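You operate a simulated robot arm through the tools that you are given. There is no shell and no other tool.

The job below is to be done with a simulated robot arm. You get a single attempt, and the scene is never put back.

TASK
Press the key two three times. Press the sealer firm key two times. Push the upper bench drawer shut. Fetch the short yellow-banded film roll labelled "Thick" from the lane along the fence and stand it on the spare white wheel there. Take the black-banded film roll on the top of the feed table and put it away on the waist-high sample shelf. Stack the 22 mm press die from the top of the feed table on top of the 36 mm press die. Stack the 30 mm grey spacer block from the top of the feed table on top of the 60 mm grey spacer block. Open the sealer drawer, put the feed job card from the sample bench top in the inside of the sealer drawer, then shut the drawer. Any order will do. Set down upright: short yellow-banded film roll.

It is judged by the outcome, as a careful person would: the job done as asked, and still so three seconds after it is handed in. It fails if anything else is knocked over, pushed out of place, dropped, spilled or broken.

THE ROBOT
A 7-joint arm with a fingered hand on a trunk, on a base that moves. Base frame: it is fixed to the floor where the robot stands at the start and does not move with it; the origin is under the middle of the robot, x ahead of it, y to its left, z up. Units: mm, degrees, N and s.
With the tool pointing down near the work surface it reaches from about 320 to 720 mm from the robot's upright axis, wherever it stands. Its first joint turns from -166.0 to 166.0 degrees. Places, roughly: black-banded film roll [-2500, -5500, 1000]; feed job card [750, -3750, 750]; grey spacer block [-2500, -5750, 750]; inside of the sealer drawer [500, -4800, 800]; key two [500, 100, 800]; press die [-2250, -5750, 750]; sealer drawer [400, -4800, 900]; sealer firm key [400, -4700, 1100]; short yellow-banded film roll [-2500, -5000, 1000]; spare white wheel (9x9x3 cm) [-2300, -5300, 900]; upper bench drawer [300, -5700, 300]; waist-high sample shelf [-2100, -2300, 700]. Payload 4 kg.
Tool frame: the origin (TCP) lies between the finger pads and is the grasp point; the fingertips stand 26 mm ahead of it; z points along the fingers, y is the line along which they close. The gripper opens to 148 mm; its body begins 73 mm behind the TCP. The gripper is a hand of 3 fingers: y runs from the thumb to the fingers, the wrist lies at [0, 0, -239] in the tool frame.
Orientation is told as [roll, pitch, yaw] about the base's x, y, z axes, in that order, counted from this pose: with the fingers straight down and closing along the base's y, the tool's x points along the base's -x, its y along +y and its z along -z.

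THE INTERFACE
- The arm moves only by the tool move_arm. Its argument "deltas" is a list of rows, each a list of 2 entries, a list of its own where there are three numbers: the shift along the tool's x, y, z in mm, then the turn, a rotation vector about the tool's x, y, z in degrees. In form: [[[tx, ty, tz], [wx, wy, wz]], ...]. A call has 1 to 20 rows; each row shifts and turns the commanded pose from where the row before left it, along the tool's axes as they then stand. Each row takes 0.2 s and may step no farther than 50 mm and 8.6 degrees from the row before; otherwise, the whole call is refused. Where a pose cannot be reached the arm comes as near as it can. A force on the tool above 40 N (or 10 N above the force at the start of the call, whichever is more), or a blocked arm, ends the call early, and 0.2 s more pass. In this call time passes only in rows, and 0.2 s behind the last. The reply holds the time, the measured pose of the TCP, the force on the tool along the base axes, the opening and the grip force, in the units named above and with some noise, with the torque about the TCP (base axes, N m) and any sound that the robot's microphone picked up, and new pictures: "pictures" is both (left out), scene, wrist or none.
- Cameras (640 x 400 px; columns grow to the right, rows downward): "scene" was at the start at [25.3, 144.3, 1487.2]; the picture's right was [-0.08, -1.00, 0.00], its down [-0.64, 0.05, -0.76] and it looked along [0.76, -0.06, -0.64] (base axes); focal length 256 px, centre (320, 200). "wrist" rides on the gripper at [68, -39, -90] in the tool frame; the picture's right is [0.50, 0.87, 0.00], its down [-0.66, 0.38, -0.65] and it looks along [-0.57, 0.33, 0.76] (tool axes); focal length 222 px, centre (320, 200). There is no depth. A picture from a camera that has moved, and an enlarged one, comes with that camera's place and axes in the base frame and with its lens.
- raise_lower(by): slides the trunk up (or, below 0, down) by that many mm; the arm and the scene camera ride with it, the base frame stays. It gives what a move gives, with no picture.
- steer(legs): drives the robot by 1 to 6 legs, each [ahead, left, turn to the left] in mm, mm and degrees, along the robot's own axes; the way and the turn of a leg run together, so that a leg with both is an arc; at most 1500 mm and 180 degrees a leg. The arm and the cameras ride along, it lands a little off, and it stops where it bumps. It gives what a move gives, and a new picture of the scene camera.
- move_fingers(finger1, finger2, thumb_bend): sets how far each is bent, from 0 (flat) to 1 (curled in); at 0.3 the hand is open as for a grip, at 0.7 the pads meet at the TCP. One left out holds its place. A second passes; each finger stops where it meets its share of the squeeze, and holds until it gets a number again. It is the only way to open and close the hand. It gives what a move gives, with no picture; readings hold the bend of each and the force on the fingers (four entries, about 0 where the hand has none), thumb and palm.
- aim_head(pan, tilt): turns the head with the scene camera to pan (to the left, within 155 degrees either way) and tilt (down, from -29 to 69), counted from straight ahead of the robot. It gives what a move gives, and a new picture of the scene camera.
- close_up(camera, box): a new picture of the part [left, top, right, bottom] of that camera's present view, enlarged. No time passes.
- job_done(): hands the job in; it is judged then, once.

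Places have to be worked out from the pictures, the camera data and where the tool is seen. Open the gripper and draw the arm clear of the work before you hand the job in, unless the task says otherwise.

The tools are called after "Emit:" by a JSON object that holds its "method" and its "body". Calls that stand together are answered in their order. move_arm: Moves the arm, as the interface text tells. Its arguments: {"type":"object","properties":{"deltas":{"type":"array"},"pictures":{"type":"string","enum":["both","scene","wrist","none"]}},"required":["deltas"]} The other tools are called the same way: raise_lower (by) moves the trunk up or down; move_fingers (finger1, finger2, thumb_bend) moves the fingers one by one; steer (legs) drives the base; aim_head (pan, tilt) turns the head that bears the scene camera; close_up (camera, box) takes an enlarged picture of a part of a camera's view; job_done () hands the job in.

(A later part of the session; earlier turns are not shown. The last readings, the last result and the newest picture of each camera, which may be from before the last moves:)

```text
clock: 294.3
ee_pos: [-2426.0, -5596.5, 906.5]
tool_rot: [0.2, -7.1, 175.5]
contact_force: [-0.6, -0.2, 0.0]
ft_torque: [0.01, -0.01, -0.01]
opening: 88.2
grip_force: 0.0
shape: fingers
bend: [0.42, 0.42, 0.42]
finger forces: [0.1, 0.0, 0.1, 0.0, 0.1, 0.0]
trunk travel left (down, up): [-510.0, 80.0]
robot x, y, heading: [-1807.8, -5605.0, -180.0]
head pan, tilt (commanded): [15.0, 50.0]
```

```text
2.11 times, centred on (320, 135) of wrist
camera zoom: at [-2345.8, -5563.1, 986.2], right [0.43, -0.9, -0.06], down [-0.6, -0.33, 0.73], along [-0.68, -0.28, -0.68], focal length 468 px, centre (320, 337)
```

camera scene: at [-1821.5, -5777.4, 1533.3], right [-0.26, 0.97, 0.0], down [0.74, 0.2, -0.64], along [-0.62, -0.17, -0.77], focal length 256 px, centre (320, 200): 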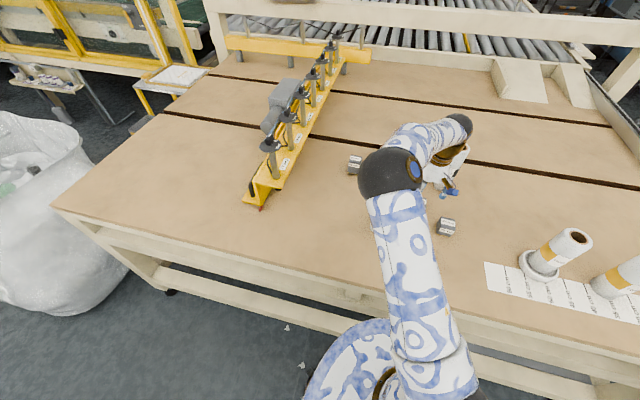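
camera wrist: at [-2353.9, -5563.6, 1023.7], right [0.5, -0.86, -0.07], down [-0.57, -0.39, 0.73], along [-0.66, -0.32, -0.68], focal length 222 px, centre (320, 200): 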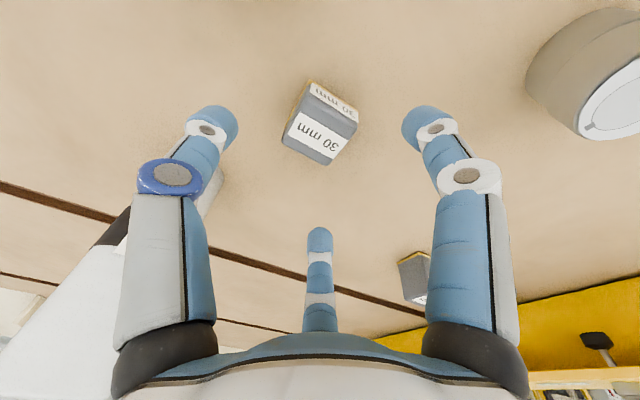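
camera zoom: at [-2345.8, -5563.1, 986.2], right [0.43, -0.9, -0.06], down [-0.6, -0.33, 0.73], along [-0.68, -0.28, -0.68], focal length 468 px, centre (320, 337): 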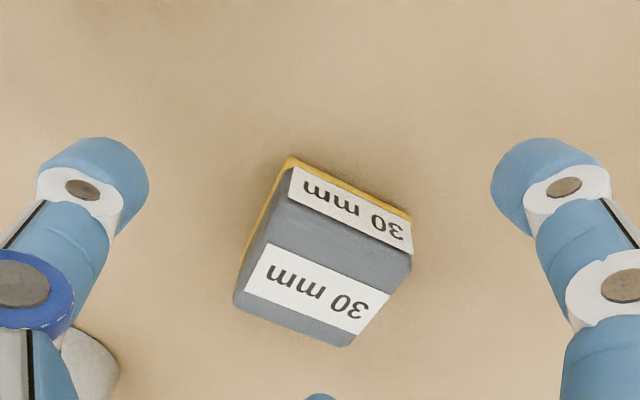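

Well centred now. I lower to z 891 and close on the block.

Emit:
{"method": "move_arm", "body": {"deltas": [[[1, 0, 8], [0, 0, 0]], [[0.9, 0, 7], [0, 0, 0]]], "pictures": "none"}}

Emit:
{"method": "move_fingers", "body": {"finger1": 0.52, "finger2": 0.52, "thumb_bend": 0.52}}

Emit:
{"method": "close_up", "body": {"camera": "wrist", "box": [200, 40, 440, 230]}}

```text
clock: 294.9
ee_pos: [-2425.9, -5596.9, 891.2]
tool_rot: [0.2, -7.2, 175.5]
contact_force: [-0.5, 0.2, -0.2]
ft_torque: [0.02, 0.01, -0.02]
opening: 88.2
grip_force: 0.0
shape: fingers
bend: [0.42, 0.42, 0.42]
finger forces: [0.0, 0.0, 0.0, 0.0, 0.1, 0.0]
trunk travel left (down, up): [-510.0, 80.0]
robot x, y, heading: [-1808.7, -5606.3, -179.9]
head pan, tilt (commanded): [15.0, 50.0]
```

```text
clock: 295.9
ee_pos: [-2425.8, -5595.2, 891.3]
tool_rot: [0.2, -7.2, 175.5]
contact_force: [-0.2, 0.6, 0.6]
ft_torque: [-0.01, -0.01, 0.0]
opening: 56.1
grip_force: 0.0
shape: fingers
bend: [0.52, 0.52, 0.52]
finger forces: [0.1, 0.1, 0.1, 0.0, 0.0, 0.0]
trunk travel left (down, up): [-510.0, 80.0]
robot x, y, heading: [-1809.1, -5603.7, -180.0]
head pan, tilt (commanded): [15.0, 50.0]
```

```text
2.11 times, centred on (320, 135) of wrist
camera zoom: at [-2345.9, -5563.2, 971.4], right [0.43, -0.9, -0.06], down [-0.6, -0.33, 0.73], along [-0.68, -0.28, -0.68], focal length 468 px, centre (320, 337)
```

zoom: 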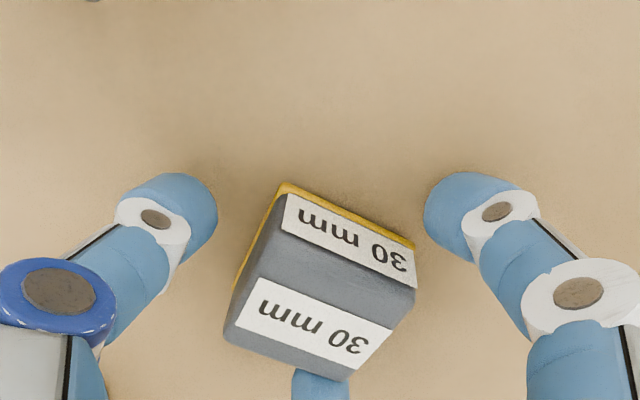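

Digits are about to meet the block symmetrically. I close to grip.

Emit:
{"method": "move_fingers", "body": {"finger1": 0.68, "finger2": 0.68, "thumb_bend": 0.68}}

Emit:
{"method": "close_up", "body": {"camera": "wrist", "box": [200, 40, 440, 230]}}

```text
clock: 296.9
ee_pos: [-2425.5, -5596.5, 891.2]
tool_rot: [0.2, -7.2, 175.5]
contact_force: [-0.4, 0.2, 0.8]
ft_torque: [-0.03, -0.02, 0.01]
opening: 34.8
grip_force: 13.7
shape: fingers
bend: [0.57, 0.56, 0.61]
finger forces: [8.0, 8.6, 0.1, 0.0, 10.2, 0.1]
trunk travel left (down, up): [-510.0, 80.0]
robot x, y, heading: [-1805.6, -5607.6, -179.8]
head pan, tilt (commanded): [15.0, 50.0]
```

```text
2.11 times, centred on (320, 135) of wrist
camera zoom: at [-2345.9, -5563.2, 971.4], right [0.43, -0.9, -0.06], down [-0.6, -0.33, 0.73], along [-0.68, -0.28, -0.68], focal length 468 px, centre (320, 337)
```

zoom: 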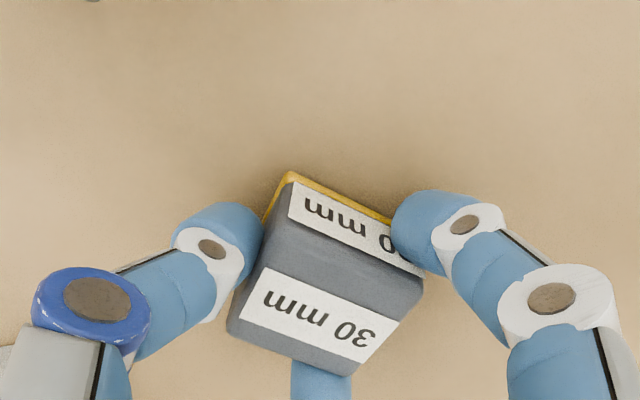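

Gripped with about 14 N. I lift gently and check that it stays level.

Emit:
{"method": "move_arm", "body": {"deltas": [[[-1.9, 0, -15], [0, 0, 0]], [[-5, 0, -40], [0, 0, 0]], [[-5, 0, -40], [0, 0, 0]]]}}

Emit:
{"method": "close_up", "body": {"camera": "wrist", "box": [200, 40, 440, 230]}}

```text
clock: 297.7
ee_pos: [-2426.7, -5595.1, 986.0]
tool_rot: [0.1, -7.3, 175.5]
contact_force: [-0.6, 0.6, -0.6]
ft_torque: [-0.03, 0.03, -0.02]
opening: 34.7
grip_force: 13.7
shape: fingers
bend: [0.57, 0.56, 0.62]
finger forces: [7.5, 8.6, 0.0, 0.0, 9.9, 0.0]
trunk travel left (down, up): [-510.0, 80.0]
robot x, y, heading: [-1805.3, -5610.9, -179.9]
head pan, tilt (commanded): [15.0, 50.0]
camera scene: at [-1821.1, -5777.6, 1533.2], right [-0.26, 0.97, 0.0], down [0.74, 0.2, -0.64], along [-0.62, -0.17, -0.77], focal length 256 px, centre (320, 200)
camera wrist: at [-2346.5, -5562.6, 1066.4], right [0.43, -0.9, -0.06], down [-0.6, -0.33, 0.73], along [-0.68, -0.28, -0.68], focal length 222 px, centre (320, 200)
```

scene: 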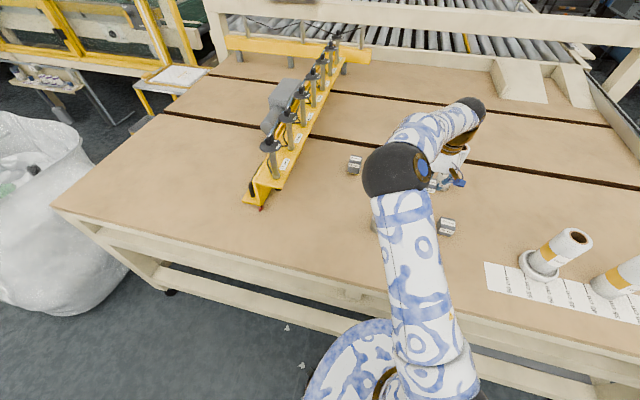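
wrist: 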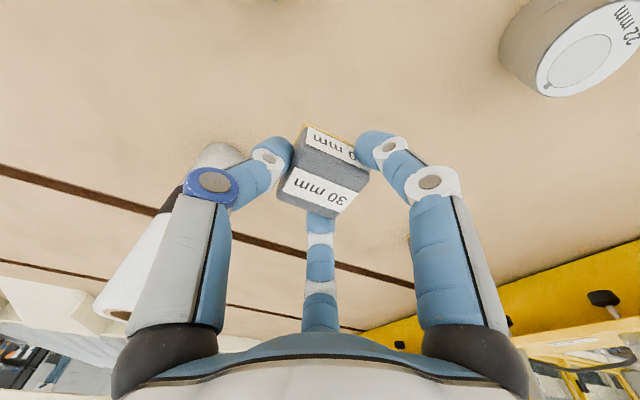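

```text
2.11 times, centred on (320, 135) of wrist
camera zoom: at [-2346.5, -5562.6, 1066.4], right [0.43, -0.9, -0.06], down [-0.6, -0.33, 0.73], along [-0.68, -0.28, -0.68], focal length 468 px, centre (320, 337)
```

zoom: 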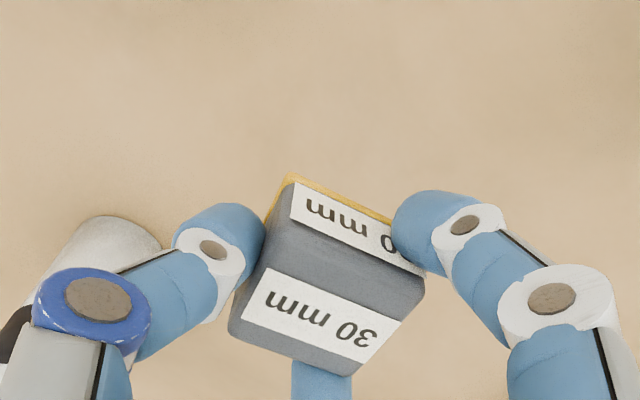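

The block is firmly held. I drive 200 mm left to get in line with the 60 mm block.

Emit:
{"method": "steer", "body": {"legs": [[0, 195, 0]]}}

Emit:
{"method": "close_up", "body": {"camera": "wrist", "box": [0, 0, 640, 400]}}

```text
clock: 299.2
ee_pos: [-2426.8, -5792.1, 985.7]
tool_rot: [0.2, -7.2, 175.6]
contact_force: [-0.5, -0.2, -1.1]
ft_torque: [-0.01, 0.02, 0.01]
opening: 34.5
grip_force: 13.6
shape: fingers
bend: [0.57, 0.56, 0.62]
finger forces: [7.6, 8.5, 0.0, 0.0, 10.1, 0.0]
trunk travel left (down, up): [-510.0, 80.0]
robot x, y, heading: [-1804.1, -5800.2, -179.7]
head pan, tilt (commanded): [15.0, 50.0]
camera scene: at [-1821.0, -5973.5, 1533.2], right [-0.26, 0.97, 0.0], down [0.74, 0.2, -0.64], along [-0.62, -0.17, -0.77], focal length 256 px, centre (320, 200)
```

scene: 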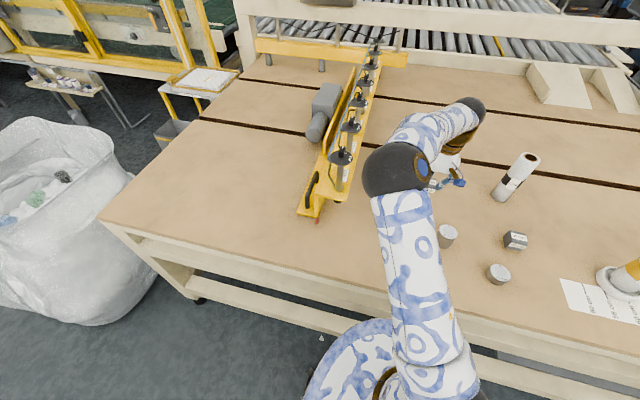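

```text
1.00 times, centred on (320, 200) of wrist (not enlarged: the box is as wide or as high as the picture)
camera zoom: at [-2346.7, -5758.9, 1066.1], right [0.43, -0.9, -0.06], down [-0.6, -0.33, 0.73], along [-0.68, -0.28, -0.68], focal length 222 px, centre (320, 200)
```

zoom: 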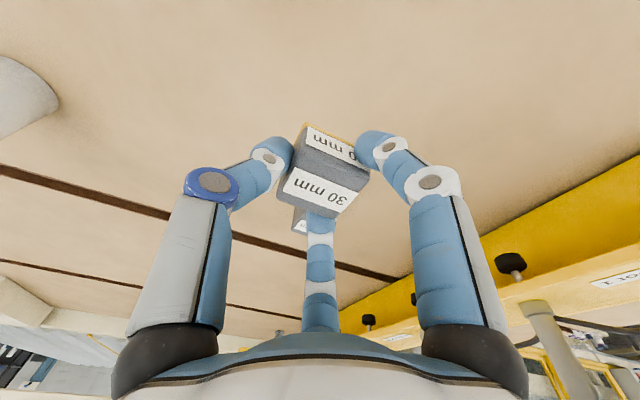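

I need a clear view of the 60 mm block past the held one; I shift the hand 60 mm to the right and look.

Emit:
{"method": "move_arm", "body": {"deltas": [[[-3.2, -30, -7], [0, 0, 0]], [[-3.2, -30, -7], [0, 0, 0]]]}}

Emit:
{"method": "close_up", "body": {"camera": "wrist", "box": [280, 140, 440, 280]}}

Emit:
{"method": "close_up", "body": {"camera": "scene", "box": [360, 120, 480, 220]}}

```text
clock: 299.8
ee_pos: [-2426.4, -5731.9, 999.8]
tool_rot: [0.1, -7.3, 175.6]
contact_force: [0.1, -0.3, 0.8]
ft_torque: [0.01, 0.02, -0.04]
opening: 34.6
grip_force: 13.2
shape: fingers
bend: [0.57, 0.56, 0.62]
finger forces: [7.6, 8.6, 0.0, 0.0, 9.8, 0.0]
trunk travel left (down, up): [-510.0, 80.0]
robot x, y, heading: [-1807.0, -5804.1, -179.9]
head pan, tilt (commanded): [15.0, 50.0]
camera scene: at [-1821.0, -5972.8, 1533.3], right [-0.26, 0.97, 0.0], down [0.74, 0.2, -0.64], along [-0.62, -0.17, -0.77], focal length 256 px, centre (320, 200)
camera wrist: at [-2346.1, -5697.9, 1080.8], right [0.43, -0.9, -0.06], down [-0.6, -0.33, 0.73], along [-0.68, -0.28, -0.68], focal length 222 px, centre (320, 200)
```

scene: 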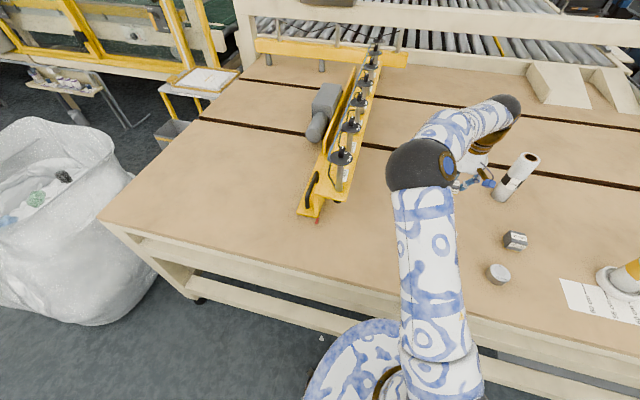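
wrist: 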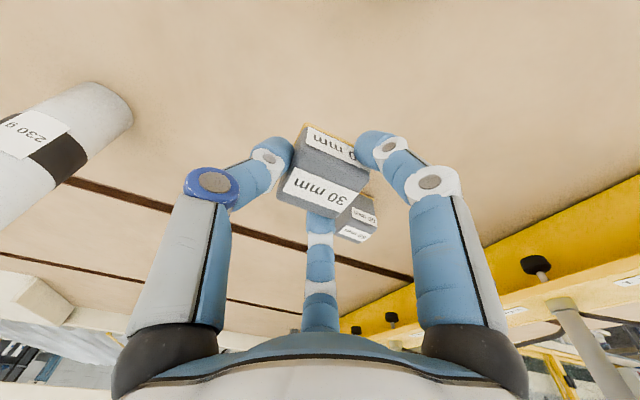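

```text
2.86 times, centred on (360, 210) of wrist
camera zoom: at [-2346.1, -5697.9, 1080.8], right [0.43, -0.9, -0.06], down [-0.6, -0.33, 0.73], along [-0.68, -0.28, -0.68], focal length 635 px, centre (206, 171)
```

zoom: 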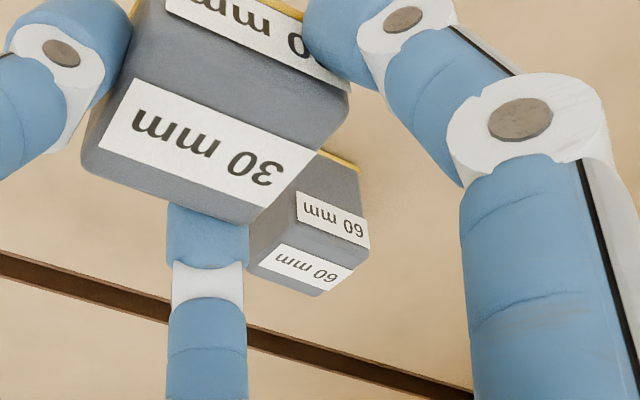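

```text
4.00 times, centred on (420, 170) of scene
camera zoom: at [-1821.0, -5972.8, 1533.3], right [-0.26, 0.97, 0.0], down [0.74, 0.2, -0.64], along [-0.62, -0.17, -0.77], focal length 1024 px, centre (-80, 320)
```

zoom: 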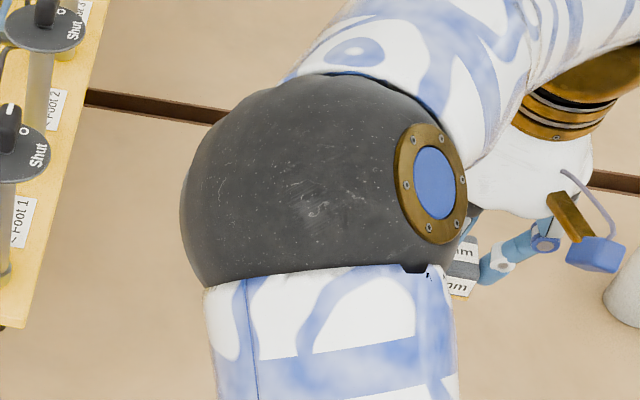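

The 60 mm block solves to about [−2551, −5838]. For reach I raise the trunk 75 mm and then bring the held block over it, about 34 mm above.

Emit:
{"method": "raise_lower", "body": {"by": 75}}

Emit:
{"method": "move_arm", "body": {"deltas": [[[-20.9, 23.4, 21], [0, 0, 0]], [[-20.9, 23.4, 21], [0, 0, 0]], [[-20.9, 23.4, 21], [0, 0, 0]], [[-20.9, 23.4, 21], [0, 0, 0]], [[-20.9, 23.4, 21], [0, 0, 0]]]}}

Emit:
{"method": "close_up", "body": {"camera": "wrist", "box": [200, 40, 440, 230]}}

Emit:
{"method": "close_up", "body": {"camera": "scene", "box": [340, 100, 480, 220]}}

```text
clock: 301.0
ee_pos: [-2426.4, -5730.7, 1074.8]
tool_rot: [0.2, -7.2, 175.6]
contact_force: [0.1, -0.4, -1.1]
ft_torque: [0.01, 0.01, 0.01]
opening: 34.7
grip_force: 13.3
shape: fingers
bend: [0.57, 0.56, 0.62]
finger forces: [7.7, 8.7, 0.0, 0.1, 9.9, 0.0]
trunk travel left (down, up): [-585.0, 5.0]
robot x, y, heading: [-1809.1, -5800.8, -180.0]
head pan, tilt (commanded): [15.0, 50.0]
```

```text
clock: 302.2
ee_pos: [-2552.4, -5838.4, 982.9]
tool_rot: [0.2, -7.2, 175.5]
contact_force: [-0.9, 0.7, -0.6]
ft_torque: [0.03, 0.0, 0.02]
opening: 34.3
grip_force: 12.9
shape: fingers
bend: [0.57, 0.56, 0.62]
finger forces: [7.4, 8.3, 0.0, 0.0, 9.6, 0.1]
trunk travel left (down, up): [-585.0, 5.0]
robot x, y, heading: [-1805.6, -5799.8, -180.0]
head pan, tilt (commanded): [15.0, 50.0]
camera scene: at [-1821.8, -5972.4, 1608.3], right [-0.26, 0.97, 0.0], down [0.74, 0.2, -0.64], along [-0.62, -0.17, -0.77], focal length 256 px, centre (320, 200)
camera wrist: at [-2471.6, -5806.2, 1063.6], right [0.43, -0.9, -0.06], down [-0.6, -0.33, 0.73], along [-0.68, -0.28, -0.68], focal length 222 px, centre (320, 200)
```

scene: 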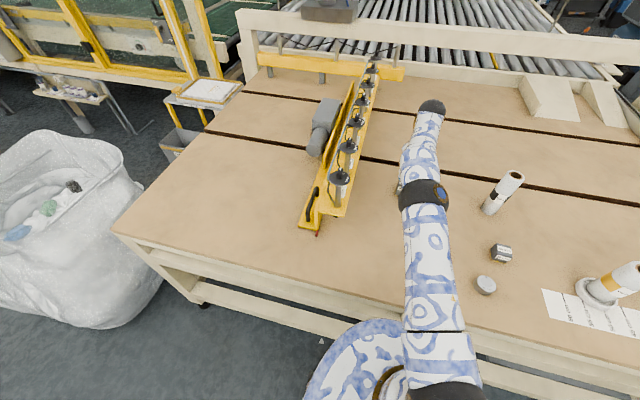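
wrist: 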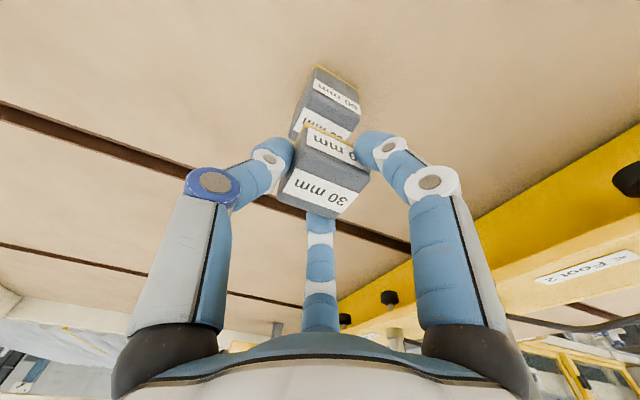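

```text
2.11 times, centred on (320, 135) of wrist
camera zoom: at [-2471.6, -5806.2, 1063.6], right [0.43, -0.9, -0.06], down [-0.6, -0.33, 0.73], along [-0.68, -0.28, -0.68], focal length 468 px, centre (320, 337)
```

zoom: 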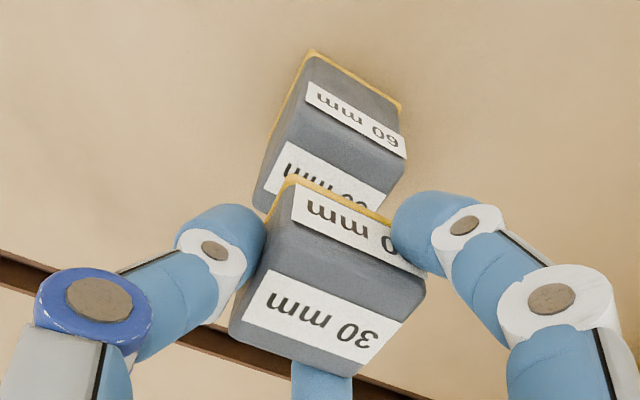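

```text
3.33 times, centred on (410, 160) of scene
camera zoom: at [-1821.8, -5972.4, 1608.3], right [-0.26, 0.97, 0.0], down [0.74, 0.2, -0.64], along [-0.62, -0.17, -0.77], focal length 854 px, centre (20, 333)
```

zoom: 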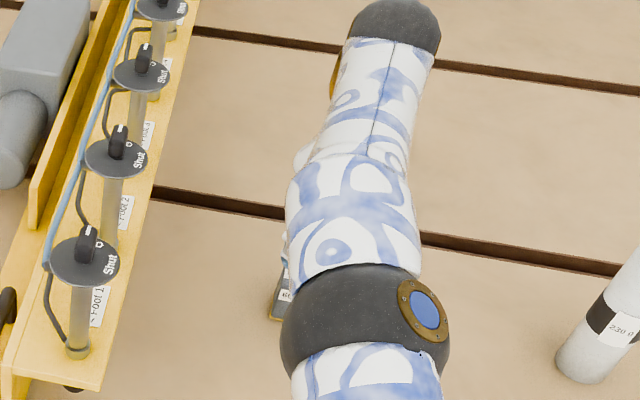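

The view is good. I zoom further to compare the edges of the two blocks.

Emit:
{"method": "close_up", "body": {"camera": "wrist", "box": [270, 55, 380, 145]}}

Emit:
{"method": "close_up", "body": {"camera": "wrist", "box": [265, 115, 385, 225]}}

```text
4.44 times, centred on (325, 100) of wrist
camera zoom: at [-2471.6, -5806.2, 1063.6], right [0.43, -0.9, -0.06], down [-0.6, -0.33, 0.73], along [-0.68, -0.28, -0.68], focal length 987 px, centre (298, 644)
```

zoom: 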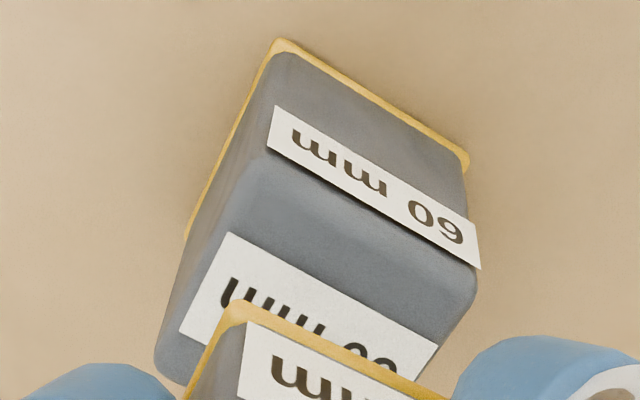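

```text
3.64 times, centred on (325, 170) of wrist
camera zoom: at [-2471.6, -5806.2, 1063.6], right [0.43, -0.9, -0.06], down [-0.6, -0.33, 0.73], along [-0.68, -0.28, -0.68], focal length 808 px, centre (302, 309)
```

zoom: 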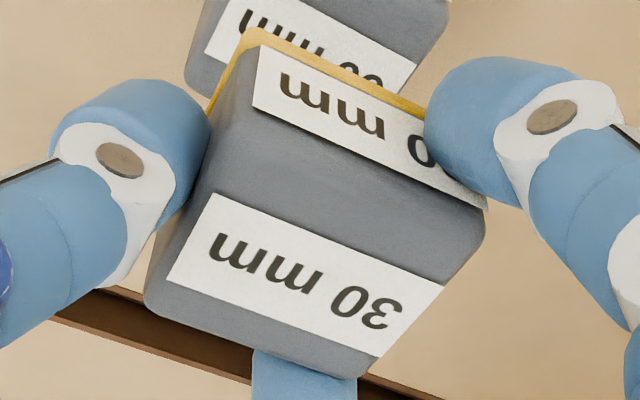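

The near edges of both blocks agree within about 2 mm and 1° of rotation. I lower 24 mm straight down and re-check.

Emit:
{"method": "move_arm", "body": {"deltas": [[[1.5, 0, 12], [0, 0, 0]], [[1.5, 0, 12], [0, 0, 0]]], "pictures": "none"}}

Emit:
{"method": "close_up", "body": {"camera": "wrist", "box": [260, 70, 390, 170]}}

```text
clock: 302.8
ee_pos: [-2551.5, -5839.0, 960.6]
tool_rot: [0.2, -7.2, 175.5]
contact_force: [-0.3, 0.1, -0.2]
ft_torque: [-0.02, -0.01, 0.01]
opening: 33.8
grip_force: 12.9
shape: fingers
bend: [0.57, 0.56, 0.62]
finger forces: [7.4, 8.4, 0.1, 0.0, 9.5, 0.0]
trunk travel left (down, up): [-585.0, 5.0]
robot x, y, heading: [-1810.3, -5801.4, -179.9]
head pan, tilt (commanded): [15.0, 50.0]
```

```text
4.00 times, centred on (325, 120) of wrist
camera zoom: at [-2471.9, -5806.6, 1040.4], right [0.43, -0.9, -0.06], down [-0.6, -0.33, 0.73], along [-0.68, -0.28, -0.68], focal length 888 px, centre (300, 520)
```

zoom: 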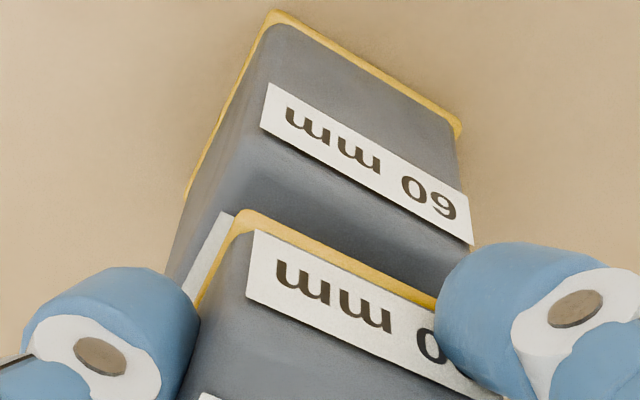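

Slight offset of about 2–3 mm shows at the corner; I correct it and lower 5 mm more.

Emit:
{"method": "move_arm", "body": {"deltas": [[[2.3, -2.2, -0.3], [0, 0, 0]], [[0.35, 0, 2.5], [0, 0, 0]], [[0.35, 0, 2.5], [0, 0, 0]]], "pictures": "none"}}

Emit:
{"method": "close_up", "body": {"camera": "wrist", "box": [260, 70, 390, 170]}}

```text
clock: 303.6
ee_pos: [-2548.6, -5837.7, 953.8]
tool_rot: [0.2, -7.3, 175.5]
contact_force: [-0.1, 1.0, -1.3]
ft_torque: [-0.01, 0.01, 0.01]
opening: 34.0
grip_force: 13.2
shape: fingers
bend: [0.57, 0.56, 0.62]
finger forces: [7.4, 8.3, 0.0, 0.1, 9.5, 0.1]
trunk travel left (down, up): [-585.0, 5.0]
robot x, y, heading: [-1809.0, -5802.9, -179.8]
head pan, tilt (commanded): [15.0, 50.0]
```

```text
4.00 times, centred on (325, 120) of wrist
camera zoom: at [-2469.4, -5804.7, 1035.2], right [0.43, -0.9, -0.06], down [-0.6, -0.33, 0.73], along [-0.68, -0.28, -0.68], focal length 888 px, centre (300, 520)
```

zoom: 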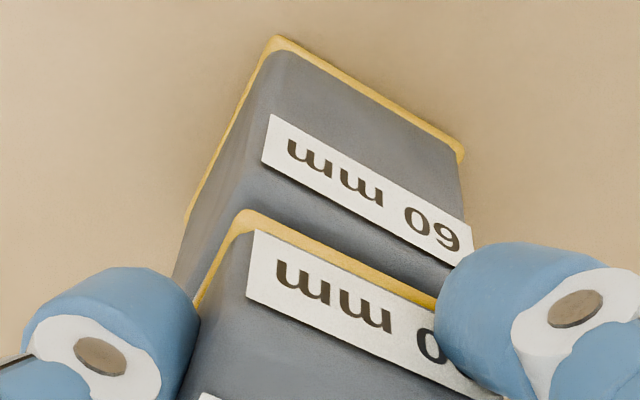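

Edges line up. I lower in 1.5–2 mm steps to contact.

Emit:
{"method": "move_arm", "body": {"deltas": [[[0.25, 0, 2], [0, 0, 0]], [[0.2, 0, 1.5], [0, 0, 0]]], "pictures": "none"}}

Emit:
{"method": "close_up", "body": {"camera": "wrist", "box": [260, 70, 390, 170]}}

```text
clock: 304.2
ee_pos: [-2549.4, -5838.0, 951.9]
tool_rot: [0.2, -7.2, 175.6]
contact_force: [0.3, 0.4, -1.1]
ft_torque: [0.0, -0.03, -0.04]
opening: 33.9
grip_force: 12.9
shape: fingers
bend: [0.57, 0.56, 0.62]
finger forces: [7.4, 8.5, 0.0, 0.0, 9.4, 0.1]
trunk travel left (down, up): [-585.0, 5.0]
robot x, y, heading: [-1810.9, -5800.8, -179.8]
head pan, tilt (commanded): [15.0, 50.0]
```

```text
4.00 times, centred on (325, 120) of wrist
camera zoom: at [-2469.6, -5804.5, 1032.0], right [0.43, -0.9, -0.06], down [-0.6, -0.33, 0.73], along [-0.68, -0.28, -0.68], focal length 888 px, centre (300, 520)
```

zoom: 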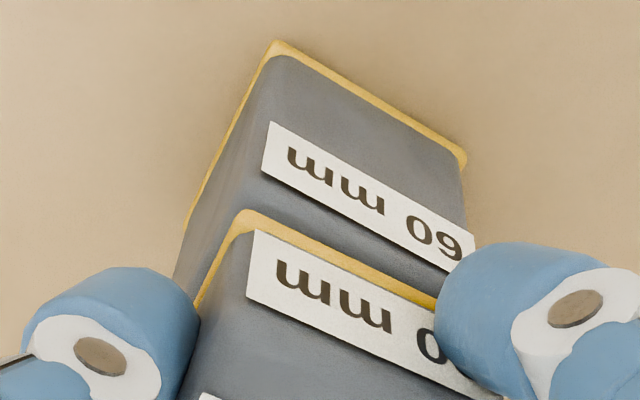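

Still a hair above. I continue 2 mm at a time.

Emit:
{"method": "move_arm", "body": {"deltas": [[[0.2, 0, 1.5], [0, 0, 0]], [[0.2, 0, 1.5], [0, 0, 0]]], "pictures": "none"}}

Emit:
{"method": "close_up", "body": {"camera": "wrist", "box": [260, 70, 390, 170]}}

```text
clock: 304.8
ee_pos: [-2549.4, -5837.1, 950.0]
tool_rot: [0.2, -7.3, 175.7]
contact_force: [-0.5, 1.1, 6.8]
ft_torque: [-0.07, -0.05, 0.01]
opening: 33.8
grip_force: 14.1
shape: fingers
bend: [0.57, 0.56, 0.62]
finger forces: [8.2, 9.4, 0.0, 0.0, 10.5, 0.1]
trunk travel left (down, up): [-585.0, 5.0]
robot x, y, heading: [-1806.9, -5804.1, -180.0]
head pan, tilt (commanded): [15.0, 50.0]
```

```text
4.00 times, centred on (325, 120) of wrist
camera zoom: at [-2469.2, -5804.5, 1030.1], right [0.43, -0.9, -0.06], down [-0.59, -0.33, 0.73], along [-0.68, -0.28, -0.68], focal length 888 px, centre (300, 520)
```

zoom: 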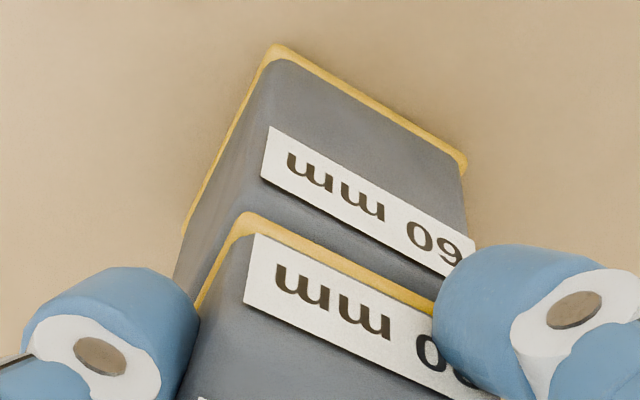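

Contact at 7 N: the block rests on the 60 mm block. I ease 0.7 mm and open the digits.

Emit:
{"method": "move_arm", "body": {"deltas": [[[-0.1, 0, -0.7], [0, 0, 0]]], "pictures": "none"}}

Emit:
{"method": "move_fingers", "body": {"finger1": 0.5, "finger2": 0.5, "thumb_bend": 0.5}}

Emit:
{"method": "close_up", "body": {"camera": "wrist", "box": [220, 40, 420, 220]}}

```text
clock: 305.2
ee_pos: [-2548.5, -5837.4, 949.6]
tool_rot: [0.2, -7.4, 175.6]
contact_force: [-1.7, -0.5, 5.4]
ft_torque: [-0.04, -0.03, 0.01]
opening: 33.5
grip_force: 14.1
shape: fingers
bend: [0.57, 0.56, 0.62]
finger forces: [8.0, 9.6, 0.0, 0.1, 10.3, 0.1]
trunk travel left (down, up): [-585.0, 5.0]
robot x, y, heading: [-1808.7, -5800.5, -179.8]
head pan, tilt (commanded): [15.0, 50.0]
```

```text
clock: 306.2
ee_pos: [-2549.0, -5837.1, 948.2]
tool_rot: [0.2, -7.2, 175.5]
contact_force: [-0.1, -0.3, -0.4]
ft_torque: [-0.03, -0.02, 0.01]
opening: 61.5
grip_force: 0.0
shape: fingers
bend: [0.5, 0.5, 0.5]
finger forces: [0.0, 0.1, 0.0, 0.0, 0.0, 0.1]
trunk travel left (down, up): [-585.0, 5.0]
robot x, y, heading: [-1805.6, -5798.8, -179.9]
head pan, tilt (commanded): [15.0, 50.0]
```

```text
2.22 times, centred on (320, 130) of wrist
camera zoom: at [-2469.4, -5804.5, 1029.7], right [0.43, -0.9, -0.06], down [-0.6, -0.33, 0.73], along [-0.68, -0.28, -0.68], focal length 494 px, centre (320, 356)
```

zoom: 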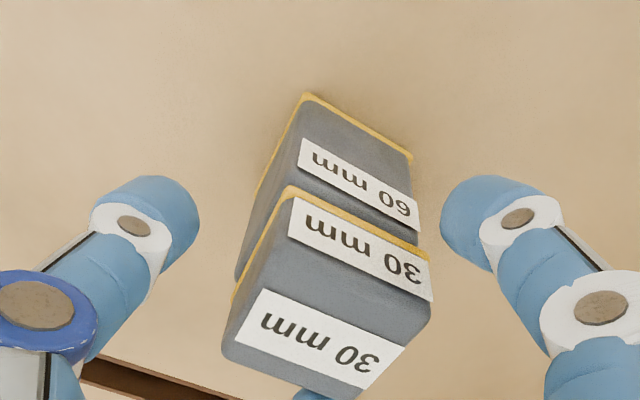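

The 30 mm block sits squarely on the 60 mm block. I open further and lift straight up.

Emit:
{"method": "move_fingers", "body": {"finger1": 0.4, "finger2": 0.4, "thumb_bend": 0.4}}

Emit:
{"method": "move_arm", "body": {"deltas": [[[-2.5, 0, -20], [0, 0, 0]], [[-5, 0, -40], [0, 0, 0]], [[-5, 0, -40], [0, 0, 0]]]}}

Emit:
{"method": "close_up", "body": {"camera": "wrist", "box": [220, 20, 420, 200]}}

```text
clock: 307.2
ee_pos: [-2549.0, -5838.0, 949.6]
tool_rot: [0.1, -7.3, 175.5]
contact_force: [0.1, 0.0, -0.8]
ft_torque: [0.01, 0.01, 0.01]
opening: 94.6
grip_force: 0.1
shape: fingers
bend: [0.4, 0.4, 0.4]
finger forces: [0.0, 0.0, 0.1, 0.1, 0.1, 0.0]
trunk travel left (down, up): [-585.0, 5.0]
robot x, y, heading: [-1806.2, -5802.4, -180.1]
head pan, tilt (commanded): [15.0, 50.0]
```

```text
clock: 308.0
ee_pos: [-2545.9, -5838.0, 1051.5]
tool_rot: [0.1, -7.1, 175.5]
contact_force: [0.1, -0.2, 0.0]
ft_torque: [0.0, 0.02, -0.01]
opening: 94.6
grip_force: 0.0
shape: fingers
bend: [0.4, 0.4, 0.4]
finger forces: [0.0, 0.1, 0.0, 0.0, 0.0, 0.0]
out of reach, approached as far as the arm can: row 3
trunk travel left (down, up): [-585.0, 5.0]
robot x, y, heading: [-1806.6, -5802.8, -180.2]
head pan, tilt (commanded): [15.0, 50.0]
camera scene: at [-1820.2, -5974.1, 1608.1], right [-0.26, 0.97, 0.0], down [0.74, 0.2, -0.64], along [-0.62, -0.17, -0.77], focal length 256 px, centre (320, 200)
camera wrist: at [-2464.9, -5804.5, 1131.3], right [0.43, -0.9, -0.06], down [-0.59, -0.33, 0.73], along [-0.68, -0.28, -0.68], focal length 222 px, centre (320, 200)
```

scene: 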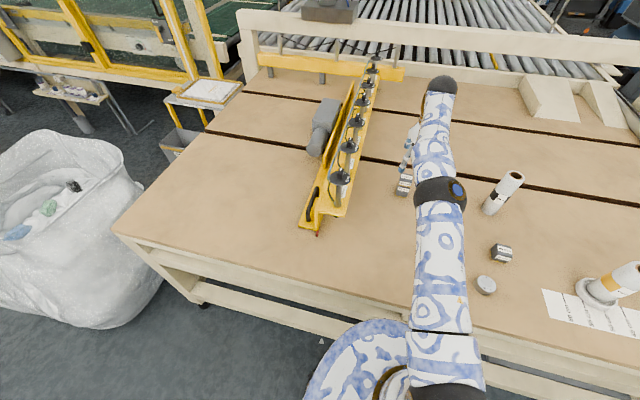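
wrist: 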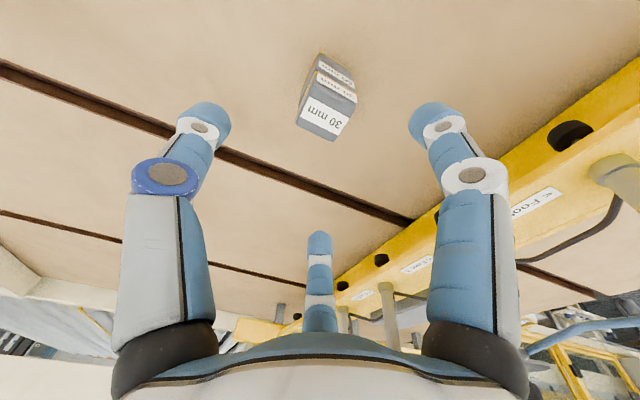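

```text
2.22 times, centred on (320, 110) of wrist
camera zoom: at [-2464.9, -5804.5, 1131.3], right [0.43, -0.9, -0.06], down [-0.59, -0.33, 0.73], along [-0.68, -0.28, -0.68], focal length 494 px, centre (320, 400)
```

zoom: 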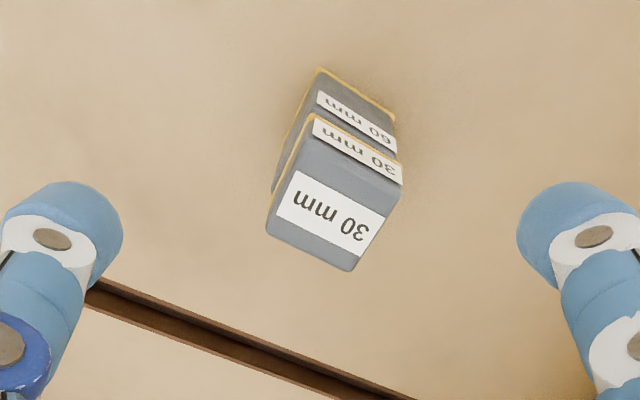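

The blocks are stacked. For the black roll I'll grip from the side with the hand tilted forward (so it can later go under the upper shelf). I draw the arm in a little, back off and move right to line up.

Emit:
{"method": "move_arm", "body": {"deltas": [[[33, -2.6, -4], [0, 0, 0]], [[33, -2.6, -4], [0, 0, 0]], [[33, -2.6, -4], [0, 0, 0]]], "pictures": "none"}}

Emit:
{"method": "steer", "body": {"legs": [[-200, 0, 0], [0, -310, 0]]}}

Emit:
{"method": "move_arm", "body": {"deltas": [[[0, 0, 0], [0, -8.5, 0]], [[0, 0, 0], [0, -8.5, 0]], [[0, 0, 0], [0, -8.5, 0]], [[0, 0, 0], [0, -8.5, 0]], [[0, 0, 0], [0, -8.5, 0]], [[0, 0, 0], [0, -8.5, 0]]]}}

```text
clock: 308.8
ee_pos: [-2444.0, -5837.3, 1048.1]
tool_rot: [0.2, -7.1, 175.6]
contact_force: [-0.1, 0.4, 0.2]
ft_torque: [0.01, 0.03, 0.0]
opening: 94.5
grip_force: 0.1
shape: fingers
bend: [0.4, 0.4, 0.4]
finger forces: [0.1, 0.0, 0.1, 0.0, 0.1, 0.1]
trunk travel left (down, up): [-585.0, 5.0]
robot x, y, heading: [-1807.7, -5803.5, -179.8]
head pan, tilt (commanded): [15.0, 50.0]
```

```text
clock: 312.0
ee_pos: [-2243.6, -5524.9, 1050.0]
tool_rot: [0.2, -7.1, 175.5]
contact_force: [-0.3, -0.2, -0.6]
ft_torque: [0.03, -0.02, 0.0]
opening: 94.6
grip_force: 0.0
shape: fingers
bend: [0.4, 0.4, 0.4]
finger forces: [0.1, 0.1, 0.0, 0.0, 0.0, 0.0]
trunk travel left (down, up): [-585.0, 5.0]
robot x, y, heading: [-1606.3, -5491.4, -179.7]
head pan, tilt (commanded): [15.0, 50.0]
camera scene: at [-1620.7, -5663.9, 1608.3], right [-0.26, 0.97, 0.0], down [0.74, 0.2, -0.64], along [-0.62, -0.17, -0.77], focal length 256 px, centre (320, 200)
```

scene: 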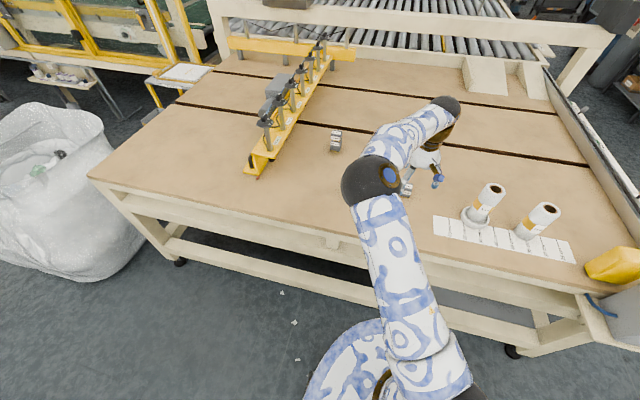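

```text
clock: 313.4
ee_pos: [-2242.0, -5526.7, 1048.8]
tool_rot: [0.1, -58.2, 175.4]
contact_force: [-0.2, -0.6, 0.3]
ft_torque: [-0.03, -0.01, 0.01]
opening: 94.8
grip_force: 0.0
shape: fingers
bend: [0.4, 0.4, 0.4]
finger forces: [0.0, 0.0, 0.1, 0.0, 0.1, 0.0]
trunk travel left (down, up): [-585.0, 5.0]
robot x, y, heading: [-1606.8, -5490.1, -180.0]
head pan, tilt (commanded): [15.0, 50.0]
camera scene: at [-1620.6, -5664.2, 1608.3], right [-0.26, 0.97, 0.0], down [0.74, 0.2, -0.64], along [-0.62, -0.17, -0.77], focal length 256 px, centre (320, 200)
camera wrist: at [-2129.2, -5496.6, 1038.7], right [0.2, -0.88, -0.42], down [0.18, -0.39, 0.9], along [-0.96, -0.25, 0.08], focal length 222 px, centre (320, 200)
```

scene: 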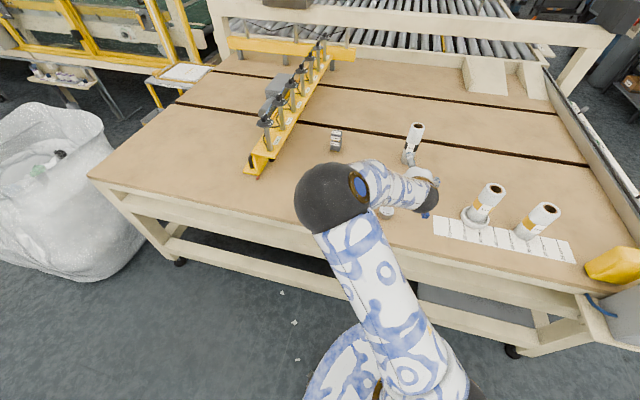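
wrist: 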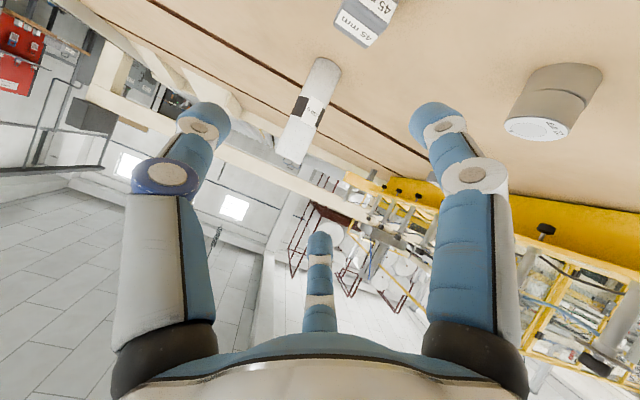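

The forward tilt of 58° works well and the roll is visible at about [−2557, −5518]. I open the hand a bit, drive 150 mm forward, and then advance and lower the hand to 87 mm short of the roll.

Emit:
{"method": "move_fingers", "body": {"finger1": 0.33, "finger2": 0.33, "thumb_bend": 0.33}}

Emit:
{"method": "steer", "body": {"legs": [[150, 0, 0]]}}

Emit:
{"method": "move_arm", "body": {"deltas": [[[-18.8, 2.1, 34], [0, 0, 0]], [[-18.8, 2.1, 34], [0, 0, 0]], [[25, 0, 15.5], [0, 0, 0]]]}}

```text
clock: 314.4
ee_pos: [-2243.5, -5527.1, 1050.2]
tool_rot: [0.3, -58.2, 175.2]
contact_force: [-0.2, -0.2, -0.3]
ft_torque: [0.0, -0.03, -0.01]
opening: 117.0
grip_force: 0.0
shape: fingers
bend: [0.33, 0.33, 0.33]
finger forces: [0.1, 0.1, 0.1, 0.1, 0.1, 0.0]
trunk travel left (down, up): [-585.0, 5.0]
robot x, y, heading: [-1606.9, -5498.2, -179.9]
head pan, tilt (commanded): [15.0, 50.0]
```

```text
clock: 315.8
ee_pos: [-2395.7, -5525.7, 1049.5]
tool_rot: [0.4, -58.2, 175.2]
contact_force: [-0.1, 0.3, -0.8]
ft_torque: [-0.01, 0.03, -0.05]
opening: 117.3
grip_force: 0.2
shape: fingers
bend: [0.33, 0.33, 0.33]
finger forces: [0.0, 0.0, 0.1, 0.1, 0.0, 0.0]
trunk travel left (down, up): [-585.0, 5.0]
robot x, y, heading: [-1757.4, -5489.6, 179.8]
head pan, tilt (commanded): [15.0, 50.0]
camera scene: at [-1772.7, -5664.4, 1608.2], right [-0.26, 0.97, 0.0], down [0.74, 0.2, -0.64], along [-0.62, -0.17, -0.77], focal length 256 px, centre (320, 200)
```

scene: 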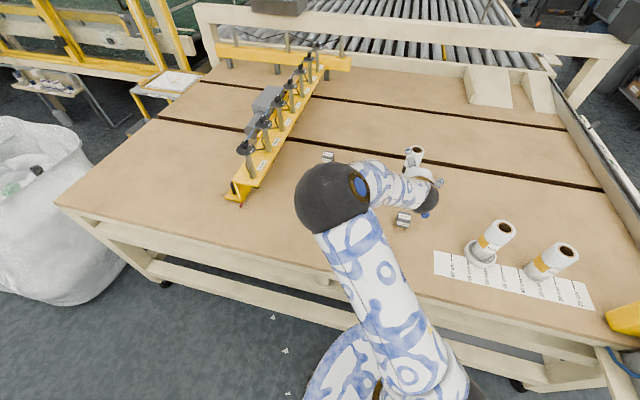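

```text
clock: 316.6
ee_pos: [-2472.9, -5524.3, 1015.7]
tool_rot: [0.4, -58.2, 175.1]
contact_force: [0.0, 0.0, 0.0]
ft_torque: [-0.02, 0.02, 0.01]
opening: 117.3
grip_force: 0.0
shape: fingers
bend: [0.33, 0.33, 0.33]
finger forces: [0.0, 0.1, 0.0, 0.1, 0.0, 0.1]
trunk travel left (down, up): [-585.0, 5.0]
robot x, y, heading: [-1762.4, -5492.5, 180.0]
head pan, tilt (commanded): [15.0, 50.0]
camera scene: at [-1772.0, -5664.4, 1608.2], right [-0.26, 0.97, 0.0], down [0.74, 0.2, -0.64], along [-0.62, -0.17, -0.77], focal length 256 px, centre (320, 200)
camera wrist: at [-2358.9, -5494.6, 1005.8], right [0.19, -0.89, -0.42], down [0.18, -0.39, 0.9], along [-0.96, -0.25, 0.08], focal length 222 px, centre (320, 200)
```

scene: 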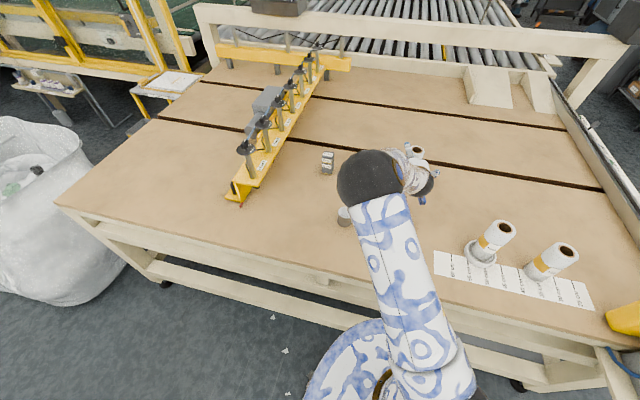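
wrist: 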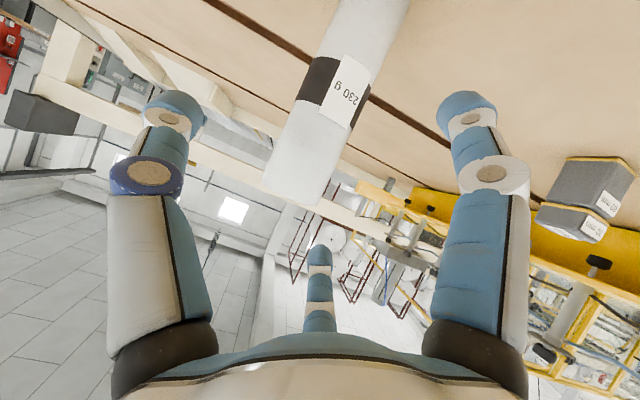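

The roll is straight ahead between the digits. I lower 60 mm and look again.

Emit:
{"method": "move_arm", "body": {"deltas": [[[25.5, 0, 15.8], [0, 0, 0]], [[25.5, 0, 15.8], [0, 0, 0]]], "pictures": "wrist"}}

```text
clock: 317.2
ee_pos: [-2472.7, -5523.8, 957.3]
tool_rot: [0.3, -58.2, 175.2]
contact_force: [0.0, -0.3, 0.3]
ft_torque: [-0.01, 0.01, -0.02]
opening: 117.3
grip_force: 0.1
shape: fingers
bend: [0.33, 0.33, 0.33]
finger forces: [0.0, 0.1, 0.1, 0.0, 0.0, 0.0]
trunk travel left (down, up): [-585.0, 5.0]
robot x, y, heading: [-1756.8, -5493.5, 180.0]
head pan, tilt (commanded): [15.0, 50.0]
camera wrist: at [-2358.4, -5493.9, 946.0], right [0.19, -0.89, -0.42], down [0.18, -0.39, 0.9], along [-0.96, -0.25, 0.08], focal length 222 px, centre (320, 200)
```

wrist: 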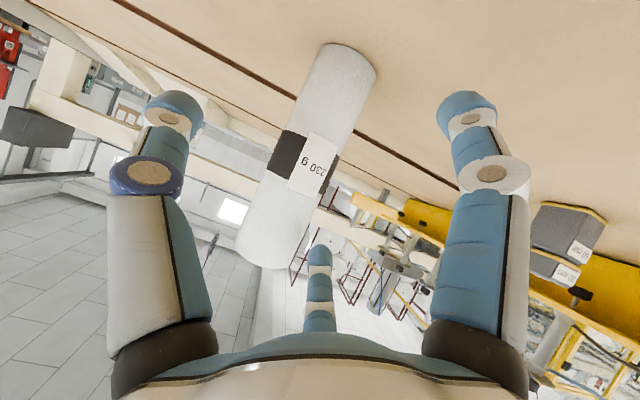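

The roll's axis is in line. I advance 70 mm so that the roll comes between the fingertips.

Emit:
{"method": "move_arm", "body": {"deltas": [[[-18.5, 0, 29.8], [0, 0, 0]], [[-18.5, 0, 29.8], [0, 0, 0]]], "pictures": "both"}}

Emit:
{"method": "close_up", "body": {"camera": "scene", "box": [330, 110, 480, 230]}}

```text
clock: 317.8
ee_pos: [-2541.6, -5518.1, 956.7]
tool_rot: [0.3, -58.3, 175.2]
contact_force: [0.4, -1.0, 0.4]
ft_torque: [0.04, 0.0, 0.02]
opening: 117.2
grip_force: 0.2
shape: fingers
bend: [0.33, 0.33, 0.33]
finger forces: [0.1, 0.3, 0.0, 0.0, 0.0, 0.0]
trunk travel left (down, up): [-585.0, 5.0]
robot x, y, heading: [-1753.8, -5491.5, 180.1]
head pan, tilt (commanded): [15.0, 50.0]
camera scene: at [-1772.2, -5664.1, 1608.2], right [-0.26, 0.97, 0.0], down [0.74, 0.2, -0.64], along [-0.62, -0.17, -0.77], focal length 256 px, centre (320, 200)
camera wrist: at [-2428.1, -5488.7, 945.8], right [0.19, -0.89, -0.42], down [0.18, -0.39, 0.9], along [-0.96, -0.25, 0.08], focal length 222 px, centre (320, 200)
```

scene: 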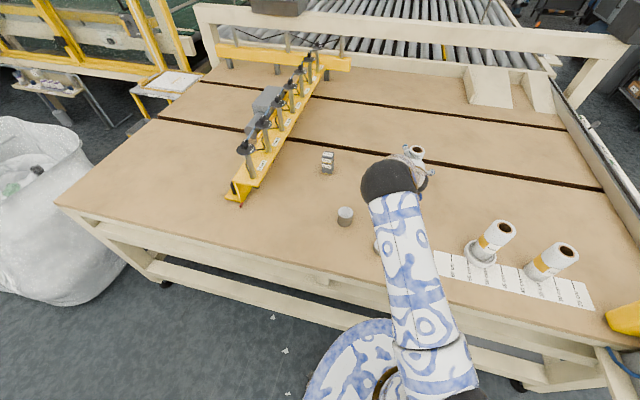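
wrist: 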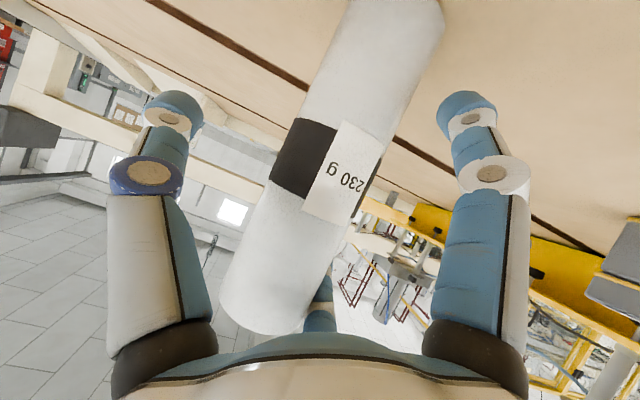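

```text
3.33 times, centred on (405, 170) of scene
camera zoom: at [-1772.2, -5664.1, 1608.2], right [-0.26, 0.97, 0.0], down [0.74, 0.2, -0.64], along [-0.62, -0.17, -0.77], focal length 854 px, centre (37, 300)
```

zoom: 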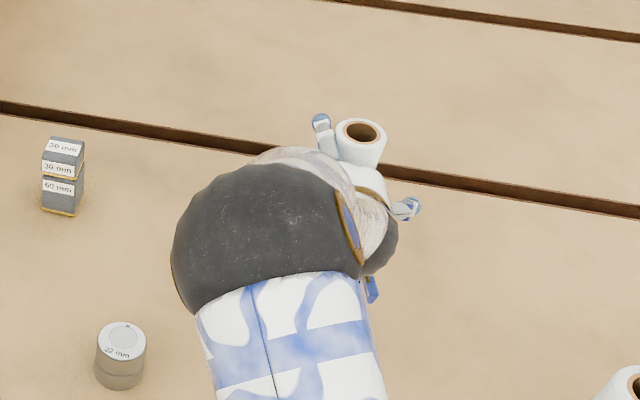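

Head and wrist views show the roll between the digits, with the upper finger just brushing its top. I close all digits together, first partially.

Emit:
{"method": "move_fingers", "body": {"finger1": 0.44, "finger2": 0.4, "thumb_bend": 0.48}}

Emit:
{"method": "close_up", "body": {"camera": "wrist", "box": [0, 0, 640, 400]}}

Emit:
{"method": "close_up", "body": {"camera": "scene", "box": [370, 130, 460, 200]}}

```text
clock: 318.8
ee_pos: [-2542.4, -5517.7, 957.4]
tool_rot: [0.3, -58.1, 175.2]
contact_force: [0.6, -0.5, -0.1]
ft_torque: [0.02, 0.03, -0.01]
opening: 76.0
grip_force: 0.1
shape: fingers
bend: [0.44, 0.4, 0.48]
finger forces: [0.2, 0.3, 0.0, 0.0, 0.0, 0.0]
trunk travel left (down, up): [-585.0, 5.0]
robot x, y, heading: [-1753.2, -5493.3, 179.8]
head pan, tilt (commanded): [15.0, 50.0]
```

```text
1.00 times, centred on (320, 200) of wrist (not enlarged: the box is as wide or as high as the picture)
camera zoom: at [-2427.7, -5488.7, 946.0], right [0.19, -0.89, -0.42], down [0.18, -0.39, 0.9], along [-0.96, -0.25, 0.08], focal length 222 px, centre (320, 200)
```

zoom: 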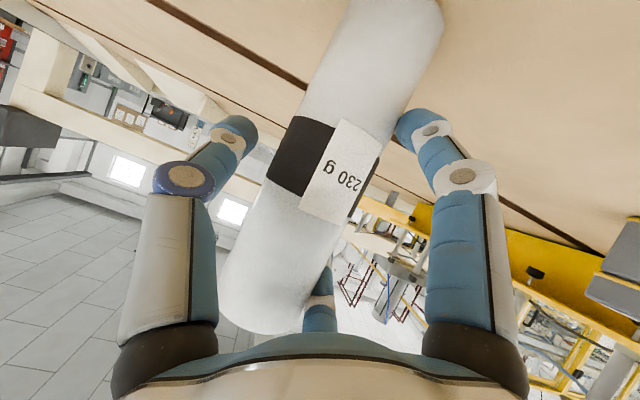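

```text
5.71 times, centred on (415, 165) of scene
camera zoom: at [-1771.9, -5664.4, 1608.2], right [-0.26, 0.97, 0.0], down [0.74, 0.2, -0.64], along [-0.62, -0.17, -0.77], focal length 1464 px, centre (-223, 400)
```

zoom: 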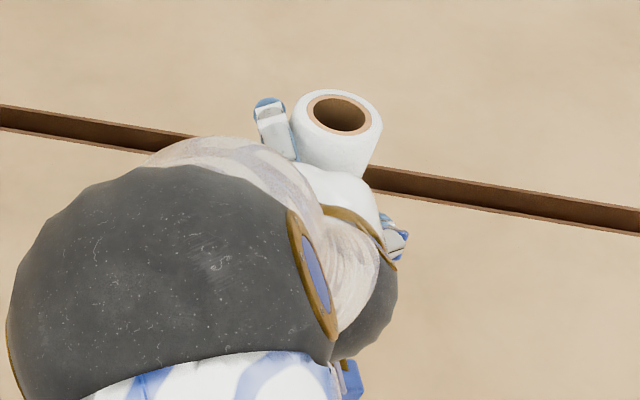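

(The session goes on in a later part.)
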